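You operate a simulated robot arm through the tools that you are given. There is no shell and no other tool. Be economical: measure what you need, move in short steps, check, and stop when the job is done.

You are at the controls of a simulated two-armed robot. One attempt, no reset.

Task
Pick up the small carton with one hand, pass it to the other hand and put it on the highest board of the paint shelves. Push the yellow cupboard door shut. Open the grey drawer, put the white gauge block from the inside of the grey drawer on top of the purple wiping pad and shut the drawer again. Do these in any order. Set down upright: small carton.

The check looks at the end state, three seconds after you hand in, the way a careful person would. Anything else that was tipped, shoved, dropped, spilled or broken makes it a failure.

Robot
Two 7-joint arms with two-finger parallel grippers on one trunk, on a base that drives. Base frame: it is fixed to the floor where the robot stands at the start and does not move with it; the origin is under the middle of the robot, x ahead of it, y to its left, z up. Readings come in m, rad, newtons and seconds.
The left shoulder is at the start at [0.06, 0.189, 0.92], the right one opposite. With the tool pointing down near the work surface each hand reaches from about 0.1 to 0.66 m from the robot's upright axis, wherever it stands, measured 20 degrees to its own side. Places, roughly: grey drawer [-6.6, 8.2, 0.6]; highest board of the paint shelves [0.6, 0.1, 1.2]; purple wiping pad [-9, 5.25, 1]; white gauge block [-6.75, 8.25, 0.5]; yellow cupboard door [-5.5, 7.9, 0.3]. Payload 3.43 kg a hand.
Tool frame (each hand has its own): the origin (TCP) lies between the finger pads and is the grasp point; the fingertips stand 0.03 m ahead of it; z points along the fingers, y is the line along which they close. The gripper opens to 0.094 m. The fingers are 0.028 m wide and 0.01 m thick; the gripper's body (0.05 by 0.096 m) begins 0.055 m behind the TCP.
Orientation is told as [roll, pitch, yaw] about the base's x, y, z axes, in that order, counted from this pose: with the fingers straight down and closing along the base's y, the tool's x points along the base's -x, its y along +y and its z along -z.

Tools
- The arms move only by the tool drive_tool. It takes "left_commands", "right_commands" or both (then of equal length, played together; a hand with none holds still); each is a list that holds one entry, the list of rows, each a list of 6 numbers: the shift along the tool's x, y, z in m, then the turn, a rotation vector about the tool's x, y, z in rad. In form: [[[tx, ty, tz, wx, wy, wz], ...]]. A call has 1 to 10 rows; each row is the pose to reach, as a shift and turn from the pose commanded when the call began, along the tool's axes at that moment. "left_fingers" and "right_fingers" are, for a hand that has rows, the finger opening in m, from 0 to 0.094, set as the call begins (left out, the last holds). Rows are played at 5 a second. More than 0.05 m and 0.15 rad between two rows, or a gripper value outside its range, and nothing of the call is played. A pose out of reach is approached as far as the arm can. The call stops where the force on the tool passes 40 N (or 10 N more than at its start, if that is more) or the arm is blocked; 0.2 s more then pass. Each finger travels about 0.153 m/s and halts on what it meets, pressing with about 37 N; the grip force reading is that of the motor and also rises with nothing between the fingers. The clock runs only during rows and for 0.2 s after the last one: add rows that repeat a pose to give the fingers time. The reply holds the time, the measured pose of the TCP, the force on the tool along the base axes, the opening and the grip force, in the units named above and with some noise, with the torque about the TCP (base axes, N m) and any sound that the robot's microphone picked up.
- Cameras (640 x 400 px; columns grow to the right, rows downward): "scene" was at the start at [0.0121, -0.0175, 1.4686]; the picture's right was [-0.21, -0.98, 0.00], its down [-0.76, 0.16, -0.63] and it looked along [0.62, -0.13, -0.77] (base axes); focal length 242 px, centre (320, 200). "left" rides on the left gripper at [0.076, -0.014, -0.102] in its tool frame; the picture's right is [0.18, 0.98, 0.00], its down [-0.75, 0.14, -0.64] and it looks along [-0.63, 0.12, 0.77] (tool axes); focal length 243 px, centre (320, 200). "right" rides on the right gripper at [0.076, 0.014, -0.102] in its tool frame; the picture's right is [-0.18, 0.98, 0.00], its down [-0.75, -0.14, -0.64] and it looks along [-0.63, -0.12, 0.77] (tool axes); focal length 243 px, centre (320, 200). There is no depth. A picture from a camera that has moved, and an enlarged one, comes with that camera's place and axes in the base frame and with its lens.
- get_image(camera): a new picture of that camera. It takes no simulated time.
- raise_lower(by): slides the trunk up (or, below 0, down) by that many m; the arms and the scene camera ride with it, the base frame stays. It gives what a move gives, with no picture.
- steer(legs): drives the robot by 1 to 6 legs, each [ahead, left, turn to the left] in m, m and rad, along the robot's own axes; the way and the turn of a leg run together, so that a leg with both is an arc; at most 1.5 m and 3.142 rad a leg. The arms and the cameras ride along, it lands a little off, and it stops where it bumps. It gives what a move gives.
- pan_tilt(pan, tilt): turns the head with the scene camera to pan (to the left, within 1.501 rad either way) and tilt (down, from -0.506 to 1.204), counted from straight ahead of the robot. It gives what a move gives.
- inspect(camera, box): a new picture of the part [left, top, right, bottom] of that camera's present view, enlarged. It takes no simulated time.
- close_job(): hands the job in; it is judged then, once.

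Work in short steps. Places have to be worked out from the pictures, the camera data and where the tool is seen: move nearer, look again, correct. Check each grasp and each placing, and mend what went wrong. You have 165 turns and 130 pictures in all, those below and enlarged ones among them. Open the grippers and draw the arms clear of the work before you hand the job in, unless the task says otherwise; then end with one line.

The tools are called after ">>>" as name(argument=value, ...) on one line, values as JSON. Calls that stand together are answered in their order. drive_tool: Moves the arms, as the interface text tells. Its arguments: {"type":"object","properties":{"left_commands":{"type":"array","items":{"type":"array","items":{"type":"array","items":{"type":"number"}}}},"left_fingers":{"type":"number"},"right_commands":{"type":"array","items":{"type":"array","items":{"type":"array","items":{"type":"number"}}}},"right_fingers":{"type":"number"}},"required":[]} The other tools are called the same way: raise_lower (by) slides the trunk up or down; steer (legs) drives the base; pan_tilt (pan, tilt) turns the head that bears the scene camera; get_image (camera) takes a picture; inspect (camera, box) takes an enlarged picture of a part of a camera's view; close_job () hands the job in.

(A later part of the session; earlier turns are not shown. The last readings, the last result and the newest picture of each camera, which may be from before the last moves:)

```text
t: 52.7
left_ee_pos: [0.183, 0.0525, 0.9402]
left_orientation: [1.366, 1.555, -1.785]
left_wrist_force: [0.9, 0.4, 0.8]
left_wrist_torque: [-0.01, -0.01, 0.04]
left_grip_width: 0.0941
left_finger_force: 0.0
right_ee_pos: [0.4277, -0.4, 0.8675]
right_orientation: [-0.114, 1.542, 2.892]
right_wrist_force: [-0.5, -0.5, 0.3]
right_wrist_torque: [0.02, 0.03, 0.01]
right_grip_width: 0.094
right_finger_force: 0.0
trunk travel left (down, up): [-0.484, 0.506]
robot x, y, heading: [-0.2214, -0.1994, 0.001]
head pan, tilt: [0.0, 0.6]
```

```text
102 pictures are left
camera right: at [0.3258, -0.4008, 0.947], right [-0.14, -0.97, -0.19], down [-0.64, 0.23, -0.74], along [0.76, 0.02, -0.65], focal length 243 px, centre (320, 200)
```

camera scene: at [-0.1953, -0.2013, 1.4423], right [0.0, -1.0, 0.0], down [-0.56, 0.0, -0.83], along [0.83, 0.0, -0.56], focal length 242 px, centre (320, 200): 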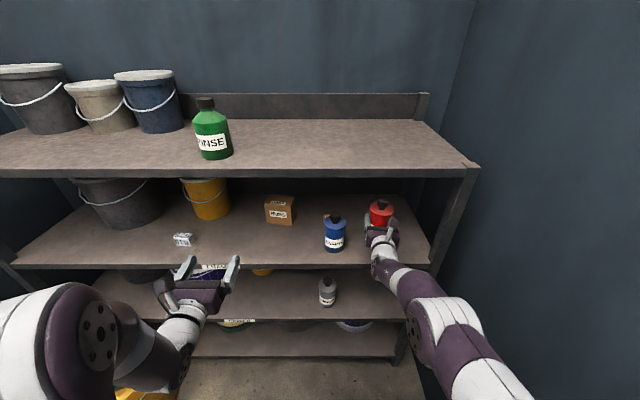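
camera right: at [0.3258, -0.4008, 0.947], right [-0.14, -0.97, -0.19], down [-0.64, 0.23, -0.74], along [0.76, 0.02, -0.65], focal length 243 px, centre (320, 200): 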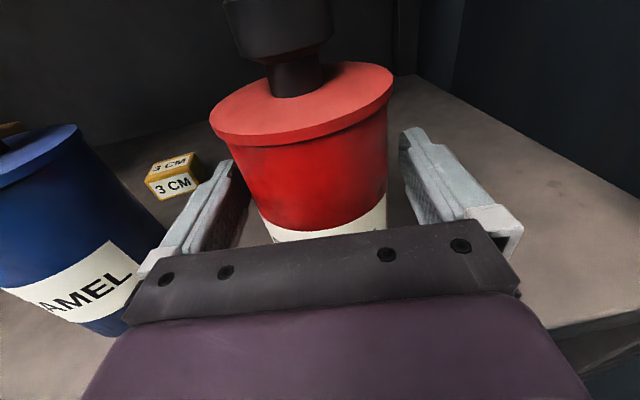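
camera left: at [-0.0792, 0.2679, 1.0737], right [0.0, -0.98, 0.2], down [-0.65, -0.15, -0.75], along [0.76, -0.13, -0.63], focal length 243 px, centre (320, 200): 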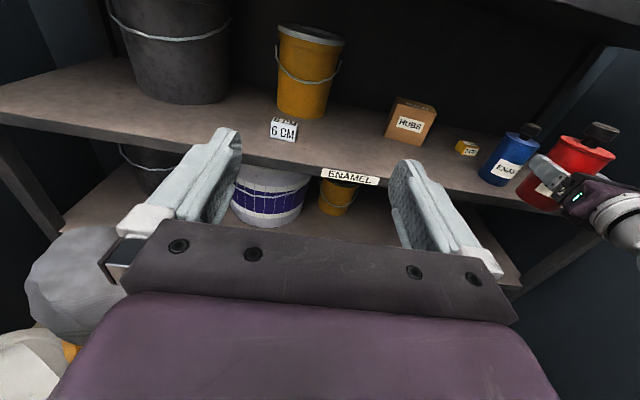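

Released and standing. I'll back off along the hand's own axis.

>>> steer(legs=[[-0.2, 0.026, 0]])

>>> get_image(camera="right")

```text
t: 54.3
left_ee_pos: [-0.0203, 0.0789, 0.9396]
left_orientation: [1.426, 1.553, -1.723]
left_wrist_force: [-0.4, -0.4, 0.4]
left_wrist_torque: [-0.03, 0.01, 0.01]
left_grip_width: 0.094
left_finger_force: 0.0
right_ee_pos: [0.227, -0.3741, 0.8682]
right_orientation: [-0.121, 1.544, 2.887]
right_wrist_force: [0.0, 0.0, -0.1]
right_wrist_torque: [0.01, 0.04, 0.0]
right_grip_width: 0.0942
right_finger_force: 0.1
trunk travel left (down, up): [-0.484, 0.506]
robot x, y, heading: [-0.4233, -0.1755, -0.003]
head pan, tilt: [0.0, 0.6]
```

```text
101 pictures are left
camera right: at [0.1237, -0.3745, 0.9477], right [-0.14, -0.97, -0.19], down [-0.64, 0.23, -0.74], along [0.76, 0.02, -0.65], focal length 243 px, centre (320, 200)
```

right: 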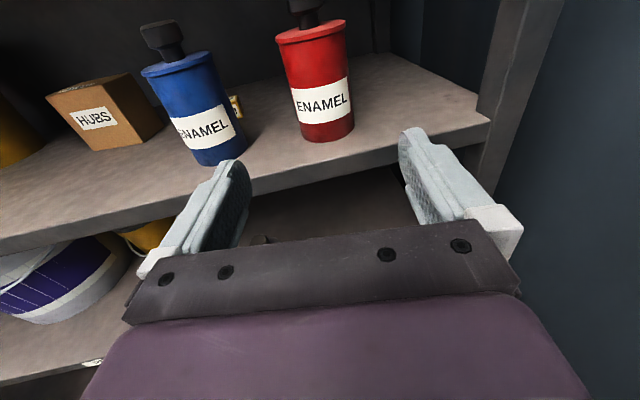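

Now I'll use the closed right hand as a pusher, squared up, to turn the carton. The base goes left so the fingertip lines up with the right part of the carton's front (y ≈ -0.078).

>>> drive_tool(right_commands=[[[0, 0, 0, 0.065, 0, 0], [0, 0, 0, 0.13, 0, 0], [0, 0, 0, 0.13, 0, 0]]], right_fingers=0.0)

>>> steer(legs=[[0, 0.296, 0]])

>>> get_image(camera="right")

```text
t: 55.1
left_ee_pos: [-0.0186, 0.079, 0.9411]
left_orientation: [1.362, 1.554, -1.786]
left_wrist_force: [-0.3, 0.0, 0.9]
left_wrist_torque: [0.0, 0.03, 0.0]
left_grip_width: 0.0939
left_finger_force: 0.1
right_ee_pos: [0.2268, -0.3735, 0.8679]
right_orientation: [-0.113, 1.546, 2.891]
right_wrist_force: [0.6, 0.1, 0.2]
right_wrist_torque: [0.01, -0.01, 0.02]
right_grip_width: 0.0001
right_finger_force: 33.0
right hand out of reach, approached as far as the arm can: row 1, 2, 3
trunk travel left (down, up): [-0.484, 0.506]
robot x, y, heading: [-0.4243, -0.1737, 0.003]
head pan, tilt: [0.0, 0.6]
```

```text
t: 57.1
left_ee_pos: [-0.0193, 0.3755, 0.9393]
left_orientation: [1.372, 1.551, -1.778]
left_wrist_force: [0.6, -0.6, 0.5]
left_wrist_torque: [-0.02, -0.03, 0.01]
left_grip_width: 0.094
left_finger_force: 0.2
right_ee_pos: [0.2268, -0.0771, 0.8683]
right_orientation: [-0.082, 1.546, 2.924]
right_wrist_force: [0.4, 0.5, 0.8]
right_wrist_torque: [0.04, -0.02, -0.03]
right_grip_width: 0.0002
right_finger_force: 32.9
trunk travel left (down, up): [-0.484, 0.506]
robot x, y, heading: [-0.424, 0.1213, -0.002]
head pan, tilt: [0.0, 0.6]
```

```text
100 pictures are left
camera right: at [0.1248, -0.0783, 0.9473], right [-0.14, -0.97, -0.19], down [-0.64, 0.23, -0.74], along [0.76, 0.02, -0.65], focal length 243 px, centre (320, 200)
```

right: 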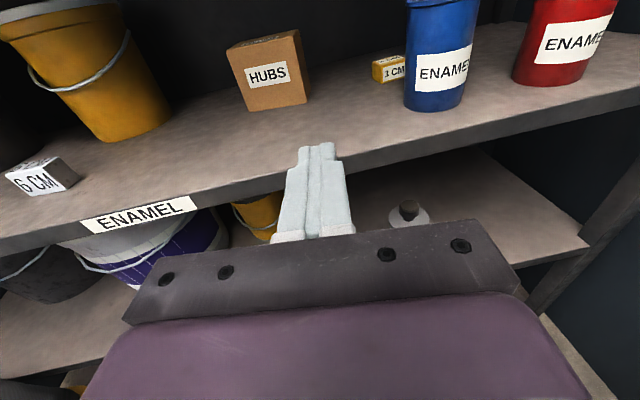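

The front-right bottom corner is at (0.563, -0.087). I'll aim the tip at y ≈ -0.072 and drive forward to just before contact.

>>> steer(legs=[[0.0, 0.009, 0], [0.29, 0, 0]])

>>> get_image(camera="right")

```text
t: 59.4
left_ee_pos: [0.2687, 0.3832, 0.9387]
left_orientation: [1.311, 1.554, -1.842]
left_wrist_force: [-0.4, -0.8, -0.5]
left_wrist_torque: [0.0, -0.03, -0.01]
left_grip_width: 0.0938
left_finger_force: 0.1
right_ee_pos: [0.5149, -0.0689, 0.8655]
right_orientation: [-0.109, 1.543, 2.898]
right_wrist_force: [0.8, 0.0, -0.2]
right_wrist_torque: [0.02, 0.0, -0.03]
right_grip_width: 0.0
right_finger_force: 32.8
trunk travel left (down, up): [-0.484, 0.506]
robot x, y, heading: [-0.1366, 0.1337, -0.003]
head pan, tilt: [0.0, 0.6]
```

```text
99 pictures are left
camera right: at [0.4125, -0.0711, 0.9466], right [-0.14, -0.97, -0.19], down [-0.64, 0.23, -0.74], along [0.76, 0.02, -0.65], focal length 243 px, centre (320, 200)
```

right: 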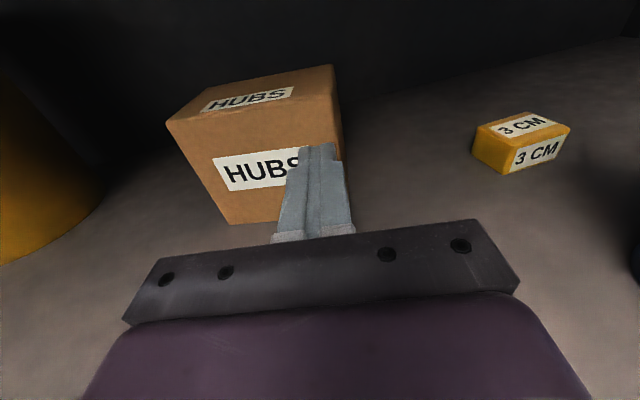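

The tip is just before the face near its right edge. I'll push forward 5 cm.

>>> steer(legs=[[0.05, 0, 0]])

>>> get_image(camera="right")

```text
t: 60.4
left_ee_pos: [0.3197, 0.3824, 0.9396]
left_orientation: [1.263, 1.551, -1.889]
left_wrist_force: [0.8, -0.8, -0.5]
left_wrist_torque: [-0.03, 0.04, 0.0]
left_grip_width: 0.0939
left_finger_force: 0.0
right_ee_pos: [0.5647, -0.0695, 0.8656]
right_orientation: [-0.098, 1.54, 2.91]
right_wrist_force: [0.0, 0.3, 0.0]
right_wrist_torque: [0.02, -0.01, 0.02]
right_grip_width: 0.0002
right_finger_force: 32.8
trunk travel left (down, up): [-0.484, 0.506]
robot x, y, heading: [-0.084, 0.1307, -0.003]
head pan, tilt: [0.0, 0.6]
```

```text
98 pictures are left
camera right: at [0.4634, -0.0708, 0.946], right [-0.14, -0.97, -0.19], down [-0.64, 0.23, -0.73], along [0.76, 0.02, -0.65], focal length 243 px, centre (320, 200)
```

right: 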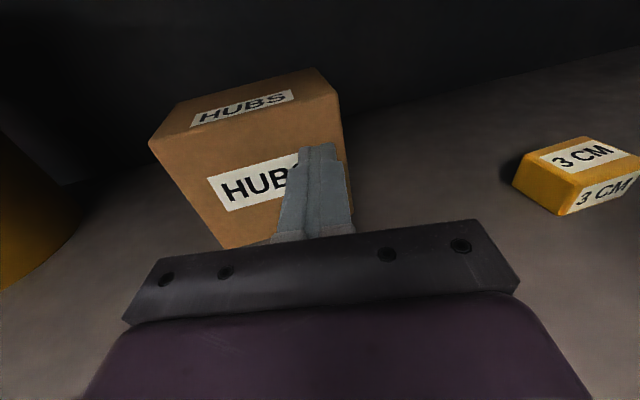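

It's turning counter-clockwise (left end coming toward me). I'll push on 4 cm.

>>> steer(legs=[[0.04, 0, 0]])

>>> get_image(camera="right")

```text
t: 61.2
left_ee_pos: [0.3613, 0.3828, 0.9387]
left_orientation: [1.255, 1.552, -1.898]
left_wrist_force: [0.5, -0.5, 0.2]
left_wrist_torque: [0.0, 0.0, 0.02]
left_grip_width: 0.094
left_finger_force: 0.0
right_ee_pos: [0.6054, -0.0701, 0.866]
right_orientation: [-0.093, 1.542, 2.914]
right_wrist_force: [-0.5, 0.1, -0.6]
right_wrist_torque: [0.01, -0.01, 0.0]
right_grip_width: 0.0
right_finger_force: 33.1
trunk travel left (down, up): [-0.484, 0.506]
robot x, y, heading: [-0.0453, 0.131, -0.002]
head pan, tilt: [0.0, 0.6]
```

```text
97 pictures are left
camera right: at [0.5034, -0.0708, 0.9458], right [-0.14, -0.97, -0.19], down [-0.64, 0.23, -0.73], along [0.76, 0.02, -0.65], focal length 243 px, centre (320, 200)
```

right: 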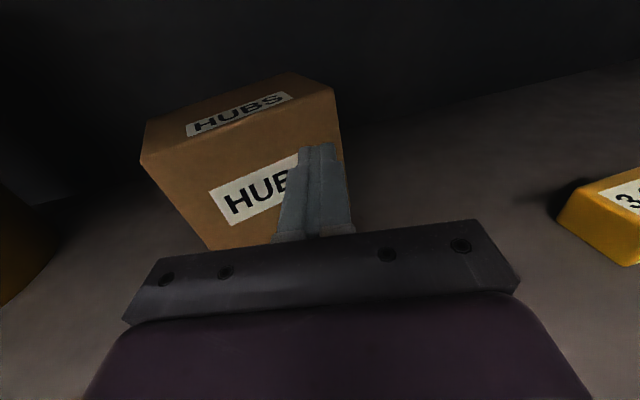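

Four more centimetres gave about 27° of turn in all. The near-left corner A is now at about (0.624, 0.016), so sweeping it to the right with the finger's side turns it faster. I'll go around to its left side.

>>> steer(legs=[[-0.05, 0, 0], [0, 0.14, 0], [0.048, 0, 0]])

>>> get_image(camera="right")

```text
t: 63.1
left_ee_pos: [0.3088, 0.4947, 0.9385]
left_orientation: [1.249, 1.552, -1.906]
left_wrist_force: [0.3, -0.5, -0.3]
left_wrist_torque: [-0.04, 0.03, 0.05]
left_grip_width: 0.0939
left_finger_force: 0.1
right_ee_pos: [0.5515, 0.0424, 0.8658]
right_orientation: [-0.165, 1.542, 2.838]
right_wrist_force: [0.2, -0.7, -0.1]
right_wrist_torque: [0.01, 0.0, 0.02]
right_grip_width: 0.0001
right_finger_force: 33.2
trunk travel left (down, up): [-0.484, 0.506]
robot x, y, heading: [-0.0966, 0.249, -0.012]
head pan, tilt: [0.0, 0.6]
stopped in leg 2: the robot was blocked; the commanded pose is now the measured one
```

```text
96 pictures are left
camera right: at [0.4493, 0.0414, 0.9464], right [-0.14, -0.97, -0.19], down [-0.64, 0.24, -0.73], along [0.76, 0.02, -0.65], focal length 243 px, centre (320, 200)
```

right: 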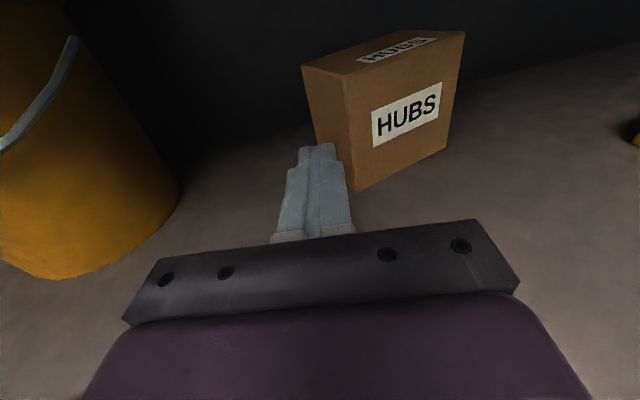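

The base was blocked on its left side, probably by the buckets on the floor. I'll look.

>>> pan_tilt(pan=1.5, tilt=1.1)

>>> get_image(camera="scene")

```text
t: 64.7
left_ee_pos: [0.3089, 0.4961, 0.9397]
left_orientation: [1.287, 1.552, -1.87]
left_wrist_force: [0.1, 0.9, -0.4]
left_wrist_torque: [-0.01, -0.04, -0.01]
left_grip_width: 0.0941
left_finger_force: 0.1
right_ee_pos: [0.5507, 0.0444, 0.8675]
right_orientation: [-0.103, 1.543, 2.9]
right_wrist_force: [-0.1, 0.0, 0.9]
right_wrist_torque: [-0.01, 0.02, -0.02]
right_grip_width: 0.0
right_finger_force: 32.7
trunk travel left (down, up): [-0.484, 0.506]
robot x, y, heading: [-0.0953, 0.2474, -0.006]
head pan, tilt: [1.499, 1.1]
```

```text
95 pictures are left
camera scene: at [-0.1541, 0.3096, 1.3456], right [1.0, -0.08, 0.0], down [-0.07, -0.89, -0.45], along [0.04, 0.45, -0.89], focal length 242 px, centre (320, 200)
```

scene: 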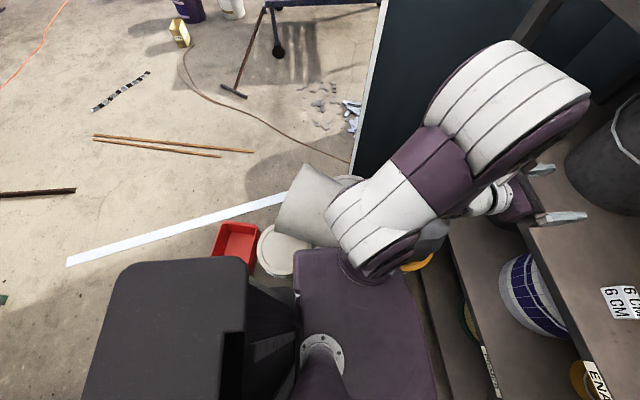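

The base only just touched the floor buckets and they look unmoved; I won't go further left. The tip at (0.581, 0.038) is already left of corner A (0.625, 0.010), so I'll go forward 5 cm and sweep right 6 cm.

>>> steer(legs=[[0.052, 0, 0], [0, -0.06, 0]])

>>> get_image(camera="right")

```text
t: 66.2
left_ee_pos: [0.3607, 0.434, 0.9394]
left_orientation: [1.267, 1.553, -1.889]
left_wrist_force: [-0.7, -0.2, -0.8]
left_wrist_torque: [-0.01, 0.0, -0.01]
left_grip_width: 0.0941
left_finger_force: 0.0
right_ee_pos: [0.602, -0.0179, 0.867]
right_orientation: [-0.156, 1.543, 2.845]
right_wrist_force: [0.8, -0.5, 0.1]
right_wrist_torque: [0.03, 0.0, 0.0]
right_grip_width: 0.0001
right_finger_force: 33.5
trunk travel left (down, up): [-0.484, 0.506]
robot x, y, heading: [-0.0459, 0.1891, -0.009]
head pan, tilt: [1.499, 1.1]
```

```text
94 pictures are left
camera right: at [0.5006, -0.0193, 0.9464], right [-0.14, -0.97, -0.19], down [-0.64, 0.24, -0.73], along [0.76, 0.01, -0.65], focal length 243 px, centre (320, 200)
```

right: 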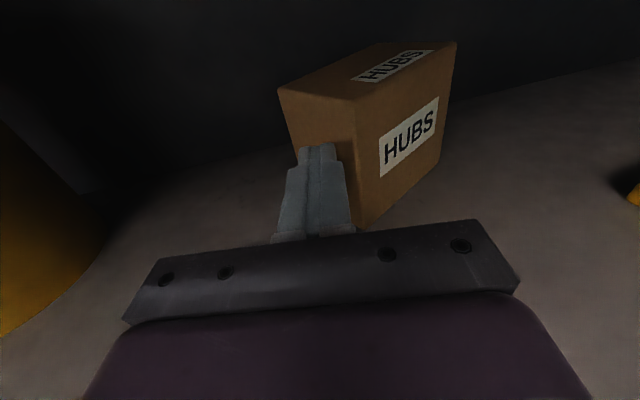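

The carton has turned further; its long axis is now at about -55°. I'll sweep another 5.5 cm.

>>> steer(legs=[[0, -0.055, 0]])

>>> get_image(camera="right")

```text
t: 67.2
left_ee_pos: [0.3606, 0.3788, 0.9394]
left_orientation: [1.272, 1.554, -1.888]
left_wrist_force: [0.6, 0.0, 0.5]
left_wrist_torque: [0.04, 0.04, 0.03]
left_grip_width: 0.0942
left_finger_force: 0.0
right_ee_pos: [0.602, -0.0739, 0.865]
right_orientation: [-0.156, 1.54, 2.843]
right_wrist_force: [-0.3, -0.4, -0.6]
right_wrist_torque: [0.0, -0.01, 0.02]
right_grip_width: 0.0
right_finger_force: 32.7
trunk travel left (down, up): [-0.484, 0.506]
robot x, y, heading: [-0.0463, 0.1342, -0.01]
head pan, tilt: [1.499, 1.1]
```

```text
93 pictures are left
camera right: at [0.5, -0.0748, 0.9463], right [-0.14, -0.97, -0.19], down [-0.64, 0.24, -0.73], along [0.76, 0.01, -0.65], focal length 243 px, centre (320, 200)
```

right: 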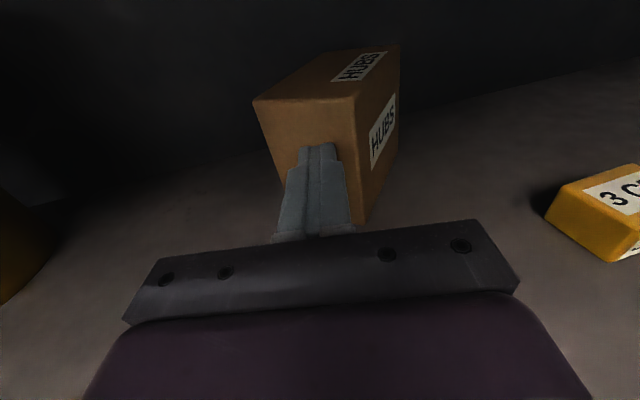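

The long axis is now at about -33°. One more 3 cm sweep should nearly line it up with the hand.

>>> steer(legs=[[0, -0.03, 0]])

>>> get_image(camera="right")

```text
t: 68.0
left_ee_pos: [0.3601, 0.3493, 0.9398]
left_orientation: [1.268, 1.552, -1.889]
left_wrist_force: [0.1, -0.3, 0.1]
left_wrist_torque: [0.0, 0.01, 0.03]
left_grip_width: 0.0941
left_finger_force: 0.0
right_ee_pos: [0.6013, -0.1052, 0.8674]
right_orientation: [-0.163, 1.541, 2.839]
right_wrist_force: [-0.2, 0.1, -0.5]
right_wrist_torque: [-0.04, -0.01, 0.05]
right_grip_width: 0.0001
right_finger_force: 33.6
trunk travel left (down, up): [-0.484, 0.506]
robot x, y, heading: [-0.0484, 0.1034, -0.012]
head pan, tilt: [1.499, 1.1]
```

```text
92 pictures are left
camera right: at [0.4997, -0.1049, 0.9462], right [-0.14, -0.97, -0.19], down [-0.64, 0.24, -0.73], along [0.76, 0.02, -0.65], focal length 243 px, centre (320, 200)
```

right: 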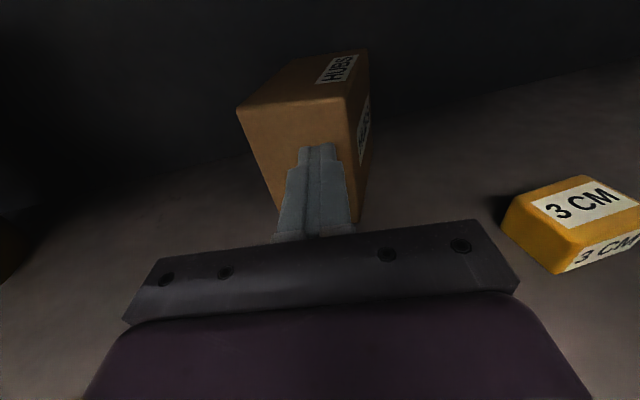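

The axis is at about -22° and the near end face is centred at about (0.649, -0.097). I'll back off, open the fingers and yaw the hand about 10° more to the right.

>>> steer(legs=[[-0.09, 0, 0]])

>>> drive_tool(right_commands=[[[0, 0, 0, -0.1, 0, 0], [0, 0, 0, -0.18, 0, 0], [0, 0, 0, -0.18, 0, 0]]], right_fingers=0.094)

>>> get_image(camera="right")

```text
t: 69.1
left_ee_pos: [0.2676, 0.3517, 0.9398]
left_orientation: [1.357, 1.552, -1.802]
left_wrist_force: [-0.9, 0.9, 0.6]
left_wrist_torque: [0.02, 0.0, -0.02]
left_grip_width: 0.0938
left_finger_force: 0.1
right_ee_pos: [0.5091, -0.1025, 0.8674]
right_orientation: [-0.114, 1.544, 2.885]
right_wrist_force: [-0.3, 0.3, 0.4]
right_wrist_torque: [0.05, 0.03, -0.02]
right_grip_width: 0.0
right_finger_force: 32.8
trunk travel left (down, up): [-0.484, 0.506]
robot x, y, heading: [-0.134, 0.0996, -0.009]
head pan, tilt: [1.499, 1.1]
```

```text
t: 69.9
left_ee_pos: [0.2692, 0.352, 0.9398]
left_orientation: [1.292, 1.553, -1.865]
left_wrist_force: [0.1, -0.2, -0.2]
left_wrist_torque: [-0.01, 0.0, -0.02]
left_grip_width: 0.0938
left_finger_force: 0.1
right_ee_pos: [0.5102, -0.1015, 0.8668]
right_orientation: [0.067, 1.542, 2.888]
right_wrist_force: [0.8, -0.2, 0.1]
right_wrist_torque: [0.04, -0.04, 0.0]
right_grip_width: 0.0941
right_finger_force: 0.1
trunk travel left (down, up): [-0.484, 0.506]
robot x, y, heading: [-0.1356, 0.0996, -0.01]
head pan, tilt: [1.499, 1.1]
```

```text
91 pictures are left
camera right: at [0.4106, -0.0842, 0.9468], right [-0.32, -0.93, -0.18], down [-0.59, 0.34, -0.74], along [0.75, -0.13, -0.65], focal length 243 px, centre (320, 200)
```

right: 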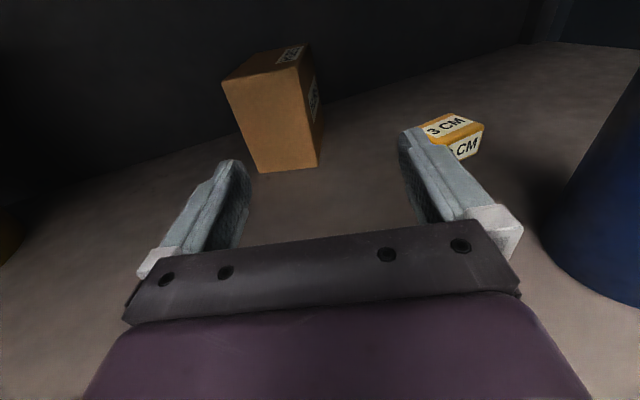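

The hand is now at -18° yaw against the carton's -24°. I'll shift left 4.6 cm, then drive in along the finger direction to straddle the near end.

>>> steer(legs=[[0, 0.046, 0], [0.1, -0.033, 0]])

>>> get_image(camera="right")

```text
t: 71.6
left_ee_pos: [0.3701, 0.3633, 0.9393]
left_orientation: [1.213, 1.551, -1.946]
left_wrist_force: [0.4, 0.8, -0.1]
left_wrist_torque: [0.01, 0.0, 0.01]
left_grip_width: 0.0941
left_finger_force: 0.1
right_ee_pos: [0.6119, -0.0904, 0.8654]
right_orientation: [0.068, 1.541, 2.89]
right_wrist_force: [-0.1, 0.3, -0.4]
right_wrist_torque: [-0.01, 0.02, -0.01]
right_grip_width: 0.0939
right_finger_force: 0.0
trunk travel left (down, up): [-0.484, 0.506]
robot x, y, heading: [-0.0397, 0.1122, -0.015]
head pan, tilt: [1.499, 1.1]
```

```text
90 pictures are left
camera right: at [0.5121, -0.0724, 0.9458], right [-0.32, -0.93, -0.18], down [-0.59, 0.34, -0.73], along [0.75, -0.12, -0.65], focal length 243 px, centre (320, 200)
```

right: 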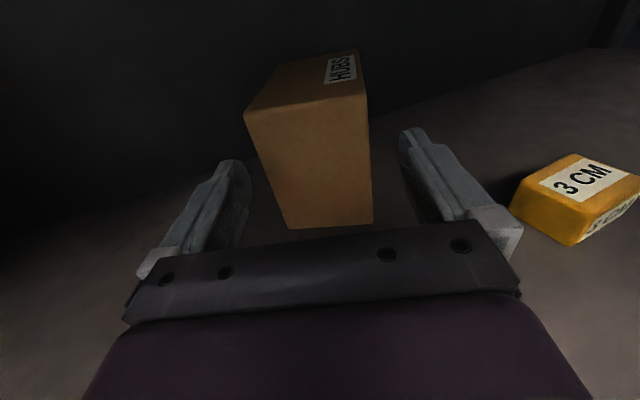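

The carton's end is centred between the fingers. I'll drive in another 6 cm.

>>> steer(legs=[[0.058, -0.019, 0]])

>>> get_image(camera="right")

```text
t: 72.6
left_ee_pos: [0.4282, 0.3436, 0.9398]
left_orientation: [1.206, 1.551, -1.951]
left_wrist_force: [0.4, 0.6, 0.9]
left_wrist_torque: [-0.04, -0.01, -0.05]
left_grip_width: 0.0939
left_finger_force: 0.1
right_ee_pos: [0.6702, -0.11, 0.8653]
right_orientation: [0.066, 1.538, 2.891]
right_wrist_force: [0.3, -0.2, 1.0]
right_wrist_torque: [-0.01, -0.07, 0.0]
right_grip_width: 0.094
right_finger_force: 0.0
trunk travel left (down, up): [-0.484, 0.506]
robot x, y, heading: [0.0211, 0.0939, -0.005]
head pan, tilt: [1.499, 1.1]
```

```text
89 pictures are left
camera right: at [0.5704, -0.0922, 0.9457], right [-0.32, -0.93, -0.18], down [-0.59, 0.34, -0.73], along [0.75, -0.12, -0.65], focal length 243 px, centre (320, 200)
```

right: 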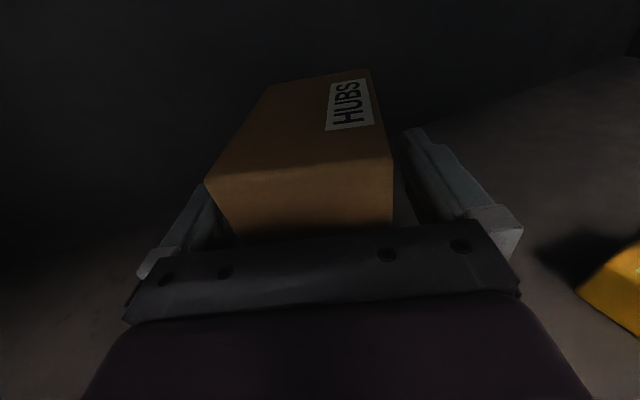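

The carton is well inside the fingers. I'll close.

>>> drive_tool(right_commands=[[[0, 0, 0, 0, 0, 0], [0, 0, 0, 0, 0, 0], [0, 0, 0, 0, 0, 0], [0, 0, 0, 0, 0, 0]]], right_fingers=0.045)

>>> drive_tool(right_commands=[[[0.01, 0, 0, 0, 0, 0], [0.02, 0, 0, 0, 0, 0], [0.02, 0, 0, 0, 0, 0]]])

>>> get_image(camera="right")

```text
t: 73.6
left_ee_pos: [0.427, 0.344, 0.9387]
left_orientation: [1.268, 1.551, -1.888]
left_wrist_force: [0.4, -0.7, -0.8]
left_wrist_torque: [0.0, 0.01, 0.0]
left_grip_width: 0.0937
left_finger_force: 0.1
right_ee_pos: [0.6693, -0.1095, 0.8656]
right_orientation: [0.071, 1.542, 2.89]
right_wrist_force: [-0.4, -0.5, -0.2]
right_wrist_torque: [0.13, 0.04, 0.01]
right_grip_width: 0.0758
right_finger_force: 36.9
trunk travel left (down, up): [-0.484, 0.506]
robot x, y, heading: [0.0233, 0.0956, -0.009]
head pan, tilt: [1.499, 1.1]
```

```text
t: 74.4
left_ee_pos: [0.4279, 0.3439, 0.9376]
left_orientation: [1.251, 1.551, -1.907]
left_wrist_force: [0.2, -0.6, 0.6]
left_wrist_torque: [0.02, 0.0, 0.01]
left_grip_width: 0.094
left_finger_force: 0.0
right_ee_pos: [0.6711, -0.1089, 0.8855]
right_orientation: [0.076, 1.541, 2.898]
right_wrist_force: [0.2, -0.4, -5.2]
right_wrist_torque: [0.04, 0.11, 0.0]
right_grip_width: 0.0756
right_finger_force: 36.8
trunk travel left (down, up): [-0.484, 0.506]
robot x, y, heading: [0.0226, 0.0927, -0.011]
head pan, tilt: [1.499, 1.1]
```

```text
88 pictures are left
camera right: at [0.5705, -0.092, 0.966], right [-0.32, -0.93, -0.18], down [-0.59, 0.34, -0.73], along [0.75, -0.12, -0.65], focal length 243 px, centre (320, 200)
```

right: 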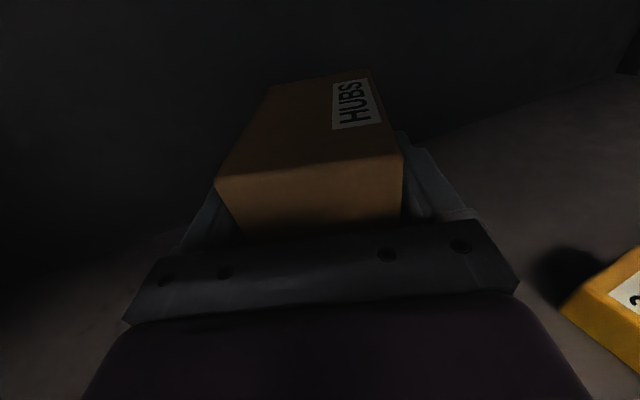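

The carton is held at 0.0756 m with a 5 N load. I'll back out along the finger axis and then further back.

>>> steer(legs=[[-0.1, 0.033, 0], [-0.15, 0, 0], [-0.25, -0.1, 0]])

>>> pan_tilt(pan=0, tilt=0.6)

>>> get_image(camera="scene")

>>> get_image(camera="right")

```text
t: 78.0
left_ee_pos: [-0.0744, 0.281, 0.9389]
left_orientation: [1.288, 1.552, -1.87]
left_wrist_force: [-0.5, 0.2, 0.0]
left_wrist_torque: [0.0, 0.03, -0.04]
left_grip_width: 0.094
left_finger_force: 0.2
right_ee_pos: [0.1677, -0.1728, 0.8862]
right_orientation: [0.05, 1.542, 2.872]
right_wrist_force: [0.1, -0.5, -5.2]
right_wrist_torque: [0.05, 0.13, -0.02]
right_grip_width: 0.0755
right_finger_force: 36.9
trunk travel left (down, up): [-0.484, 0.506]
robot x, y, heading: [-0.4803, 0.0346, -0.014]
head pan, tilt: [1.499, 1.1]
```

```text
t: 79.7
left_ee_pos: [-0.0744, 0.2804, 0.9393]
left_orientation: [1.249, 1.551, -1.911]
left_wrist_force: [-0.5, 0.9, 0.9]
left_wrist_torque: [0.0, -0.03, 0.0]
left_grip_width: 0.0937
left_finger_force: 0.0
right_ee_pos: [0.1689, -0.1726, 0.8859]
right_orientation: [0.073, 1.541, 2.892]
right_wrist_force: [0.4, -0.4, -5.7]
right_wrist_torque: [0.04, 0.11, 0.02]
right_grip_width: 0.0755
right_finger_force: 37.3
trunk travel left (down, up): [-0.484, 0.506]
robot x, y, heading: [-0.4831, 0.0346, -0.011]
head pan, tilt: [0.0, 0.6]
```

```text
87 pictures are left
camera scene: at [-0.4542, 0.0309, 1.3842], right [-0.01, -1.0, 0.0], down [-0.57, 0.01, -0.82], along [0.82, -0.01, -0.57], focal length 242 px, centre (320, 200)
```

scene: 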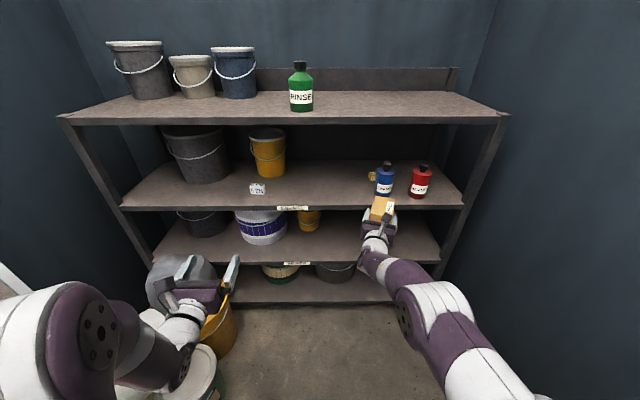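

```text
86 pictures are left
camera right: at [0.0678, -0.1546, 0.9659], right [-0.32, -0.93, -0.18], down [-0.59, 0.34, -0.73], along [0.75, -0.13, -0.65], focal length 243 px, centre (320, 200)
```

right: 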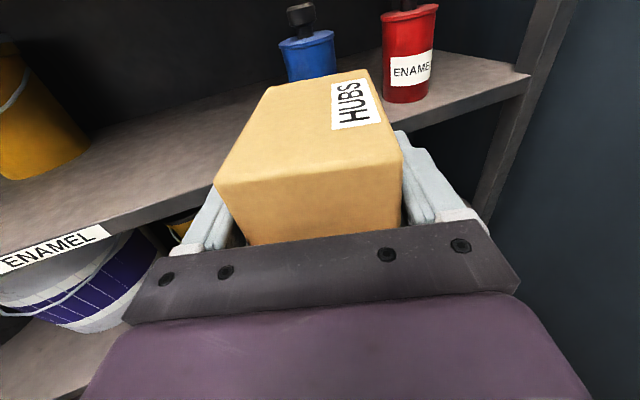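

The carton is out in front, held level. For the pass I'll bring the right hand closer, higher and more central so the left hand can come down on the carton's free far half.

>>> drive_tool(right_commands=[[[0.03, 0, 0, 0, 0, 0], [0.06, 0, 0, 0, 0, 0], [0.09, -0.015, -0.03, 0.05, 0, 0], [0.12, -0.03, -0.06, 0.1, 0, 0], [0.12, -0.045, -0.1, 0.15, 0, 0], [0.12, -0.06, -0.13, 0.2, 0, 0], [0.12, -0.08, -0.16, 0.25, 0, 0], [0.12, -0.094, -0.19, 0.3, 0, 0]]])

>>> get_image(camera="right")

>>> get_image(camera="scene")

```text
t: 81.5
left_ee_pos: [-0.075, 0.282, 0.9389]
left_orientation: [1.284, 1.551, -1.872]
left_wrist_force: [-1.1, -0.3, 0.0]
left_wrist_torque: [0.0, -0.02, 0.01]
left_grip_width: 0.0941
left_finger_force: 0.1
right_ee_pos: [0.0214, -0.0246, 1.0117]
right_orientation: [-0.218, 1.541, 2.902]
right_wrist_force: [0.3, 0.3, -4.7]
right_wrist_torque: [0.02, 0.13, -0.02]
right_grip_width: 0.0751
right_finger_force: 37.3
trunk travel left (down, up): [-0.484, 0.506]
robot x, y, heading: [-0.4821, 0.0342, -0.012]
head pan, tilt: [0.0, 0.6]
```

```text
85 pictures are left
camera right: at [-0.0801, -0.0372, 1.0911], right [-0.03, -0.98, -0.19], down [-0.66, 0.16, -0.73], along [0.75, 0.11, -0.65], focal length 243 px, centre (320, 200)
```

right: 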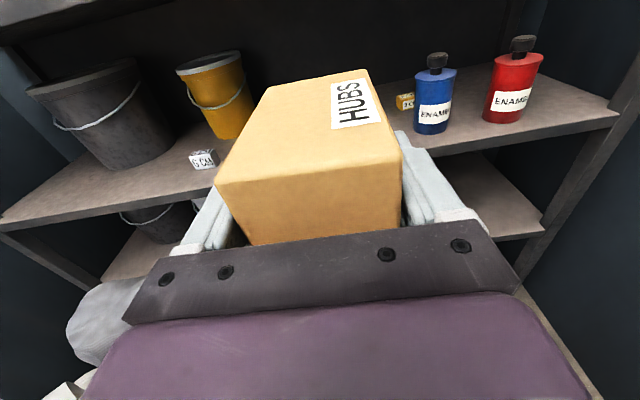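

```text
84 pictures are left
camera scene: at [-0.455, 0.0312, 1.3842], right [-0.01, -1.0, 0.0], down [-0.56, 0.01, -0.83], along [0.83, -0.01, -0.56], focal length 242 px, centre (320, 200)
```

scene: 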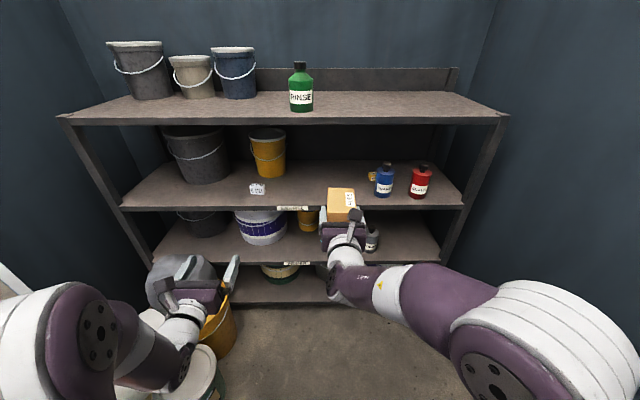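

The right hand now holds the carton at rel (0.50, -0.06), level and straight. I'll turn the left hand to point down, higher up and still off to the left.

>>> drive_tool(left_commands=[[[0.02, 0, 0.01, 0, -0.15, 0], [0.04, 0, 0.02, 0, -0.3, 0], [0.06, 0, 0.03, 0, -0.45, 0], [0.08, 0, 0.04, 0, -0.6, 0], [0.1, 0, 0.05, 0, -0.75, 0], [0.12, 0, 0.06, 0, -0.9, 0], [0.14, 0, 0.07, 0, -1.05, 0], [0.16, 0, 0.08, 0, -1.2, 0], [0.18, 0, 0.09, 0, -1.35, 0], [0.2, 0, 0.1, 0, -1.5, 0]]], left_fingers=0.094)

>>> get_image(camera="left")

```text
t: 83.7
left_ee_pos: [0.0252, 0.2811, 1.1055]
left_orientation: [0.239, 0.086, 3.14]
left_wrist_force: [2.2, -0.5, 0.1]
left_wrist_torque: [-0.02, 0.12, -0.02]
left_grip_width: 0.0939
left_finger_force: 0.0
left hand out of reach, approached as far as the arm can: row 6, 7, 8, 9, 10
right_ee_pos: [0.0268, -0.0245, 1.0079]
right_orientation: [-0.186, 1.535, 2.935]
right_wrist_force: [1.7, -0.3, -4.8]
right_wrist_torque: [0.02, 0.07, 0.02]
right_grip_width: 0.0747
right_finger_force: 37.2
trunk travel left (down, up): [-0.484, 0.506]
robot x, y, heading: [-0.4801, 0.0333, -0.009]
head pan, tilt: [0.0, 0.6]
```

```text
83 pictures are left
camera left: at [0.0935, 0.3197, 1.2082], right [0.16, -0.96, 0.25], down [-0.81, 0.02, 0.59], along [-0.57, -0.29, -0.77], focal length 243 px, centre (320, 200)
```

left: 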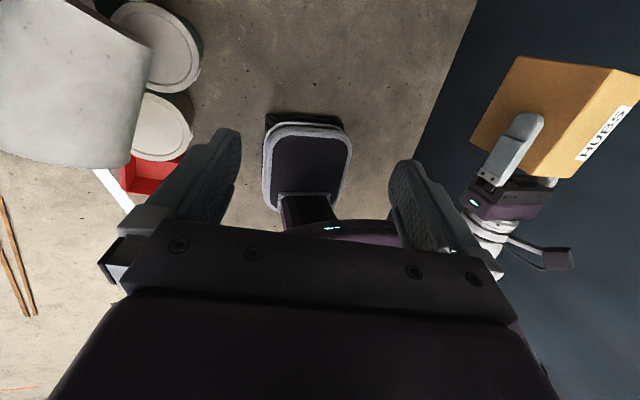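

The left hand is nearly pointing down but was at its height limit. I'll lower the carton 6 cm and bring the left hand level over its far half.

>>> drive_tool(left_commands=[[[0.0, 0, 0, 0.08, -0.028, -0.008], [0.0, 0, 0, 0.16, -0.056, -0.016], [0.0, 0, 0, 0.236, -0.084, -0.024], [0.01, 0.045, 0.02, 0.236, -0.084, -0.024], [0.02, 0.085, 0.04, 0.236, -0.084, -0.024], [0.03, 0.13, 0.055, 0.236, -0.084, -0.024]]], right_commands=[[[-0.02, 0, 0, 0, 0, 0], [-0.04, 0, 0, 0, 0, 0], [-0.06, 0, 0, 0, 0, 0], [-0.06, 0, 0, 0, 0, 0], [-0.06, 0, 0, 0, 0, 0], [-0.06, 0, 0, 0, 0, 0]]])

>>> get_image(camera="left")

>>> get_image(camera="right")

```text
refused: row 4 steps farther than a row can; nothing moved
```

```text
82 pictures are left
camera left: at [0.0935, 0.3197, 1.2082], right [0.16, -0.96, 0.25], down [-0.81, 0.02, 0.59], along [-0.57, -0.29, -0.77], focal length 243 px, centre (320, 200)
```

left: 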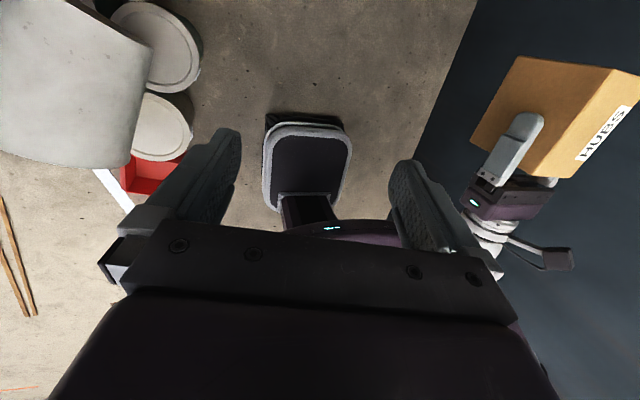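

```text
81 pictures are left
camera right: at [-0.0738, -0.038, 1.088], right [-0.03, -0.98, -0.19], down [-0.67, 0.16, -0.73], along [0.75, 0.11, -0.66], focal length 243 px, centre (320, 200)
```

right: 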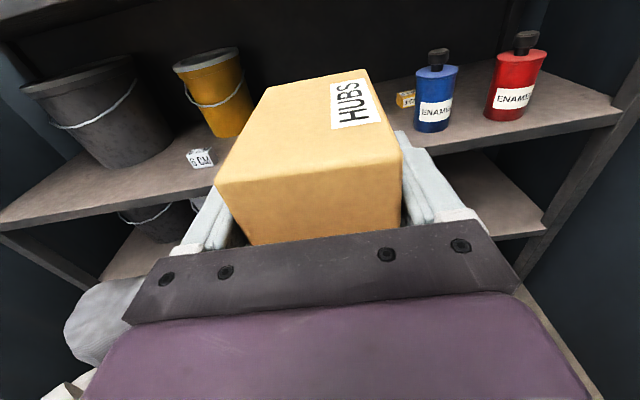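

One row was 0.1 mm too long. I'll reissue with smaller steps.

>>> drive_tool(left_commands=[[[0.0, 0, 0, 0.08, -0.028, -0.008], [0.0, 0, 0, 0.16, -0.056, -0.016], [0.0, 0, 0, 0.236, -0.084, -0.024], [0.01, 0.04, 0.017, 0.236, -0.084, -0.024], [0.02, 0.08, 0.034, 0.236, -0.084, -0.024], [0.03, 0.12, 0.05, 0.236, -0.084, -0.024]]], right_commands=[[[-0.02, 0, 0, 0, 0, 0], [-0.04, 0, 0, 0, 0, 0], [-0.06, 0, 0, 0, 0, 0], [-0.06, 0, 0, 0, 0, 0], [-0.06, 0, 0, 0, 0, 0], [-0.06, 0, 0, 0, 0, 0]]])

>>> get_image(camera="left")

>>> get_image(camera="right")

```text
t: 85.0
left_ee_pos: [0.0444, 0.1568, 1.0836]
left_orientation: [0.254, 0.001, -3.132]
left_wrist_force: [0.4, -1.1, -0.4]
left_wrist_torque: [0.01, -0.01, -0.01]
left_grip_width: 0.0939
left_finger_force: 0.0
left hand out of reach, approached as far as the arm can: row 1, 2, 3, 4, 5, 6
right_ee_pos: [0.0315, -0.0255, 0.9587]
right_orientation: [-0.219, 1.536, 2.904]
right_wrist_force: [0.3, -1.5, -4.4]
right_wrist_torque: [0.0, 0.17, 0.02]
right_grip_width: 0.0747
right_finger_force: 37.1
right hand out of reach, approached as far as the arm can: row 3, 4, 5, 6
trunk travel left (down, up): [-0.484, 0.506]
robot x, y, heading: [-0.4811, 0.0329, -0.011]
head pan, tilt: [0.0, 0.6]
```

```text
80 pictures are left
camera left: at [0.1194, 0.197, 1.1807], right [0.19, -0.95, 0.25], down [-0.75, 0.02, 0.66], along [-0.63, -0.31, -0.71], focal length 243 px, centre (320, 200)
```

left: 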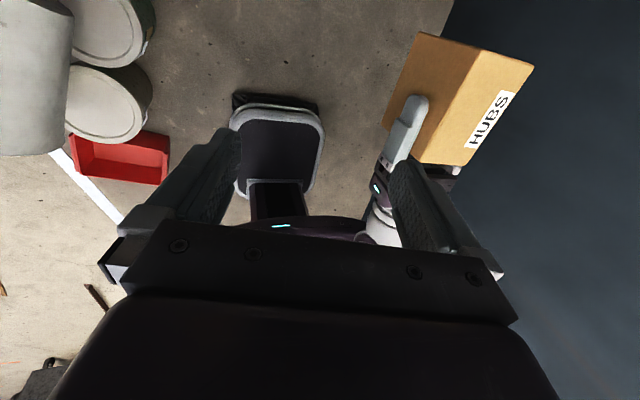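

```text
79 pictures are left
camera right: at [-0.0683, -0.0375, 1.0389], right [-0.03, -0.98, -0.19], down [-0.66, 0.16, -0.73], along [0.75, 0.11, -0.66], focal length 243 px, centre (320, 200)
```

right: 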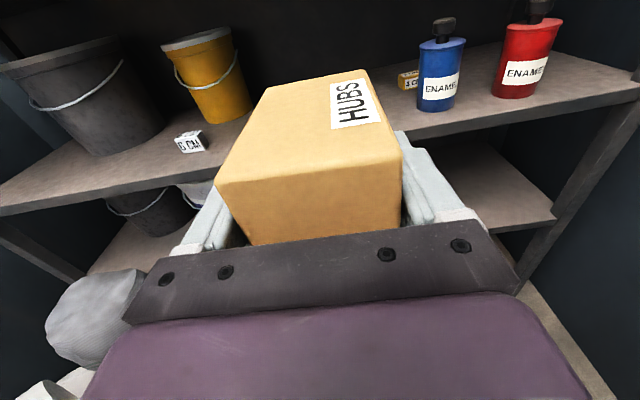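

The left hand's roll is stuck about 0.25 rad off, likely a reach limit at this height. There's room beside the carton, so I'll test whether it levels lower down.

>>> drive_tool(left_commands=[[[0, 0, 0.03, 0, 0, 0], [0, 0, 0.06, 0, 0, 0], [0, 0, 0.09, 0.05, 0, 0], [0, 0, 0.1, 0.1, 0, 0], [0, 0, 0.1, 0.15, 0, 0], [0, 0, 0.1, 0.2, 0, 0], [0, 0, 0.1, 0.25, 0, 0]]])

```text
t: 86.7
left_ee_pos: [0.0486, 0.1328, 1.0003]
left_orientation: [0.266, -0.02, -3.135]
left_wrist_force: [-0.6, 0.3, 0.5]
left_wrist_torque: [-0.05, -0.01, 0.03]
left_grip_width: 0.094
left_finger_force: 0.0
left hand out of reach, approached as far as the arm can: row 1, 2, 3, 4, 5, 6, 7
right_ee_pos: [0.0304, -0.024, 0.9579]
right_orientation: [-0.192, 1.534, 2.929]
right_wrist_force: [0.5, -0.5, -4.4]
right_wrist_torque: [0.05, 0.09, 0.0]
right_grip_width: 0.0748
right_finger_force: 37.0
trunk travel left (down, up): [-0.484, 0.506]
robot x, y, heading: [-0.4842, 0.0334, -0.017]
head pan, tilt: [0.0, 0.6]
```

It's a wrist limit in this flipped pose, so I'll turn the left hand half a turn about its finger axis. First I'll move it away to the left to have room.

>>> drive_tool(left_commands=[[[0, -0.04, -0.01, 0, 0, 0], [0, -0.08, -0.02, 0, 0, 0], [0, -0.12, -0.03, 0, 0, 0], [0, -0.15, -0.03, 0, 0, 0], [0, -0.15, -0.03, 0, 0, -0.15], [0, -0.15, -0.03, 0, 0, -0.3], [0, -0.15, -0.03, 0, 0, -0.45], [0, -0.15, -0.03, 0, 0, -0.6], [0, -0.15, -0.03, 0, 0, -0.75], [0, -0.15, -0.03, 0, 0, -0.9]]])

>>> drive_tool(left_commands=[[[0, 0, 0, 0, 0, -0.15], [0, 0, 0, 0, 0, -0.3], [0, 0, 0, 0, 0, -0.45], [0, 0, 0, 0, 0, -0.6], [0, 0, 0, 0, 0, -0.75], [0, 0, 0, 0, 0, -0.9], [0, 0, 0, 0, 0, -1.05], [0, 0, 0, 0, 0, -1.2], [0, 0, 0, 0, 0, -1.35], [0, 0, 0, 0, 0, -1.5]]])

>>> drive_tool(left_commands=[[[0, 0, 0, 0, 0, -0.15], [0, 0, 0, 0, 0, -0.3], [0, 0, 0, 0, 0, -0.45], [0, 0, 0, 0, 0, -0.6], [0, 0, 0, 0, 0, -0.74]]])

>>> get_image(camera="left")

```text
t: 88.8
left_ee_pos: [0.0473, 0.2876, 0.988]
left_orientation: [0.155, -0.227, -2.247]
left_wrist_force: [-0.4, -0.3, -0.2]
left_wrist_torque: [0.0, 0.01, 0.0]
left_grip_width: 0.094
left_finger_force: 0.0
right_ee_pos: [0.0324, -0.0223, 0.9585]
right_orientation: [-0.191, 1.536, 2.93]
right_wrist_force: [1.2, 0.1, -5.3]
right_wrist_torque: [0.02, 0.09, -0.02]
right_grip_width: 0.0747
right_finger_force: 37.3
trunk travel left (down, up): [-0.484, 0.506]
robot x, y, heading: [-0.4815, 0.0338, -0.008]
head pan, tilt: [0.0, 0.6]
```

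```text
t: 91.0
left_ee_pos: [0.0477, 0.2866, 0.9891]
left_orientation: [-0.217, -0.169, -0.714]
left_wrist_force: [0.3, 0.9, -0.5]
left_wrist_torque: [0.01, 0.01, -0.02]
left_grip_width: 0.0938
left_finger_force: 0.1
right_ee_pos: [0.0316, -0.0237, 0.9582]
right_orientation: [-0.191, 1.535, 2.931]
right_wrist_force: [0.3, 0.9, -4.4]
right_wrist_torque: [0.02, 0.08, -0.04]
right_grip_width: 0.0747
right_finger_force: 36.8
trunk travel left (down, up): [-0.484, 0.506]
robot x, y, heading: [-0.4802, 0.036, -0.013]
head pan, tilt: [0.0, 0.6]
```

```text
t: 92.2
left_ee_pos: [0.0473, 0.2862, 0.9891]
left_orientation: [-0.274, 0.021, 0.007]
left_wrist_force: [0.2, -0.1, -0.1]
left_wrist_torque: [0.0, 0.0, -0.02]
left_grip_width: 0.0939
left_finger_force: 0.0
right_ee_pos: [0.0324, -0.0227, 0.9592]
right_orientation: [-0.191, 1.536, 2.932]
right_wrist_force: [0.0, 0.0, -3.3]
right_wrist_torque: [-0.03, 0.16, -0.03]
right_grip_width: 0.0746
right_finger_force: 37.7
trunk travel left (down, up): [-0.484, 0.506]
robot x, y, heading: [-0.4783, 0.0349, -0.014]
head pan, tilt: [0.0, 0.6]
```

```text
78 pictures are left
camera left: at [-0.0264, 0.2999, 1.0935], right [-0.2, 0.94, -0.26], down [0.76, 0.31, 0.56], along [0.62, -0.09, -0.78], focal length 243 px, centre (320, 200)
```

left: 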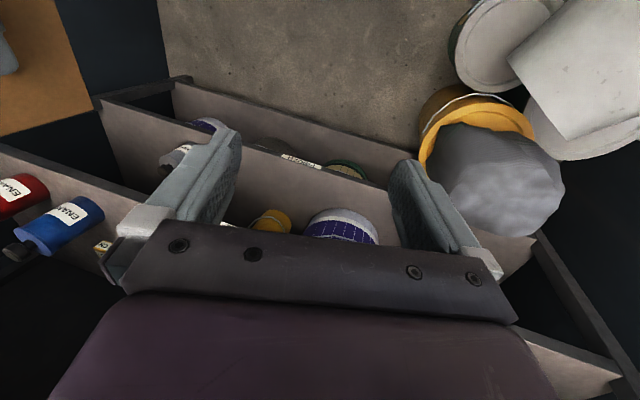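

The half-turn worked. Now I'll level the roll and rise above the carton's top (~0.99).

>>> drive_tool(left_commands=[[[0, 0, 0, -0.09, 0, 0], [0, 0, 0, -0.18, 0, 0], [0, 0, 0, -0.27, -0.02, 0], [0, -0.008, -0.03, -0.27, -0.02, 0], [0, -0.016, -0.058, -0.27, -0.02, 0]]])

```text
t: 93.5
left_ee_pos: [0.0467, 0.2902, 1.0495]
left_orientation: [-0.247, -0.065, 0.01]
left_wrist_force: [-0.5, 0.1, -0.1]
left_wrist_torque: [0.01, -0.03, -0.01]
left_grip_width: 0.0941
left_finger_force: 0.1
left hand out of reach, approached as far as the arm can: row 1, 2, 3, 4, 5
right_ee_pos: [0.0306, -0.0234, 0.9603]
right_orientation: [-0.218, 1.537, 2.904]
right_wrist_force: [-0.5, -1.2, -4.9]
right_wrist_torque: [-0.03, 0.11, -0.01]
right_grip_width: 0.0746
right_finger_force: 36.5
trunk travel left (down, up): [-0.484, 0.506]
robot x, y, heading: [-0.4806, 0.0312, -0.017]
head pan, tilt: [0.0, 0.6]
```

The roll is still limited at this height and reach. I'll bring the left hand back toward its home region (closer and lower) and level it there.

>>> drive_tool(left_commands=[[[0.032, 0.008, 0.029, 0, 0, 0], [0.064, 0.016, 0.058, 0, 0, 0], [0.096, 0.024, 0.087, 0, 0, 0], [0.128, 0.032, 0.116, 0, 0, 0], [0.16, 0.04, 0.145, 0, 0, 0], [0.16, 0.04, 0.145, -0.1, 0.03, 0], [0.16, 0.04, 0.145, -0.2, 0.06, 0], [0.16, 0.04, 0.145, -0.247, 0.06, 0]]])

```text
t: 95.2
left_ee_pos: [-0.0889, 0.2926, 0.8795]
left_orientation: [-0.21, -0.08, 0.018]
left_wrist_force: [0.6, -0.6, -0.4]
left_wrist_torque: [0.02, 0.0, 0.01]
left_grip_width: 0.0938
left_finger_force: 0.0
left hand out of reach, approached as far as the arm can: row 4, 5, 6, 7, 8
right_ee_pos: [0.0312, -0.0227, 0.9591]
right_orientation: [-0.205, 1.536, 2.914]
right_wrist_force: [0.0, -0.9, -5.3]
right_wrist_torque: [0.0, 0.11, 0.0]
right_grip_width: 0.0745
right_finger_force: 37.0
trunk travel left (down, up): [-0.484, 0.506]
robot x, y, heading: [-0.48, 0.0327, -0.01]
head pan, tilt: [0.0, 0.6]
```

Still stuck, so the arm posture itself differs from the start. I'll look at the left arm.

>>> pan_tilt(pan=0.6, tilt=0.9)

>>> get_image(camera="scene")

```text
t: 96.2
left_ee_pos: [-0.0866, 0.2919, 0.8793]
left_orientation: [-0.21, -0.078, 0.017]
left_wrist_force: [1.3, 0.7, -0.2]
left_wrist_torque: [-0.01, 0.0, 0.02]
left_grip_width: 0.094
left_finger_force: 0.1
right_ee_pos: [0.0328, -0.0216, 0.9593]
right_orientation: [-0.189, 1.534, 2.934]
right_wrist_force: [0.2, 0.5, -4.7]
right_wrist_torque: [0.0, 0.13, -0.01]
right_grip_width: 0.0741
right_finger_force: 37.2
trunk travel left (down, up): [-0.484, 0.506]
robot x, y, heading: [-0.4804, 0.0336, -0.012]
head pan, tilt: [0.6, 0.901]
```

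```text
77 pictures are left
camera scene: at [-0.4797, 0.074, 1.3594], right [0.56, -0.83, 0.0], down [-0.65, -0.44, -0.62], along [0.52, 0.35, -0.78], focal length 242 px, centre (320, 200)
```

scene: 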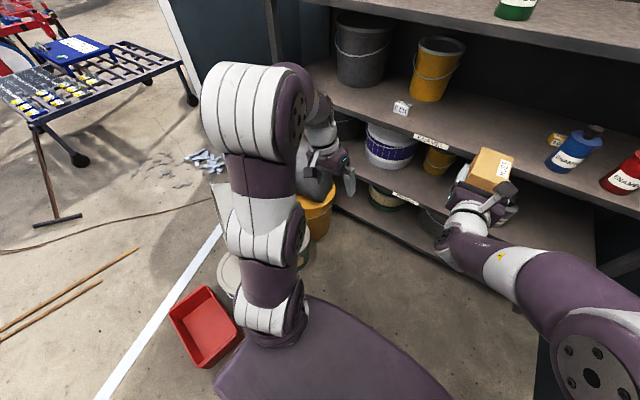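

I'll try going fully to the start-like pose (0.32 m ahead) and level there.

>>> drive_tool(left_commands=[[[0.025, 0, 0, 0, 0.03, 0], [0.05, 0, 0, 0, 0.06, 0], [0.075, 0, 0, 0, 0.08, 0], [0.075, 0, 0, -0.07, 0.08, 0], [0.075, 0, 0, -0.14, 0.08, 0], [0.075, 0, 0, -0.21, 0.08, 0], [0.075, 0, 0, -0.21, 0.08, 0]]])

```text
t: 97.8
left_ee_pos: [-0.1618, 0.2854, 0.8631]
left_orientation: [-0.231, -0.015, 0.001]
left_wrist_force: [-0.1, -0.7, 0.3]
left_wrist_torque: [0.0, 0.02, -0.01]
left_grip_width: 0.094
left_finger_force: 0.0
left hand out of reach, approached as far as the arm can: row 1, 2, 3, 4, 5, 6, 7
right_ee_pos: [0.0337, -0.0232, 0.9587]
right_orientation: [-0.194, 1.536, 2.93]
right_wrist_force: [-0.1, 0.2, -4.3]
right_wrist_torque: [0.0, 0.1, 0.02]
right_grip_width: 0.0741
right_finger_force: 36.7
trunk travel left (down, up): [-0.484, 0.506]
robot x, y, heading: [-0.4826, 0.0349, -0.012]
head pan, tilt: [0.6, 0.901]
```

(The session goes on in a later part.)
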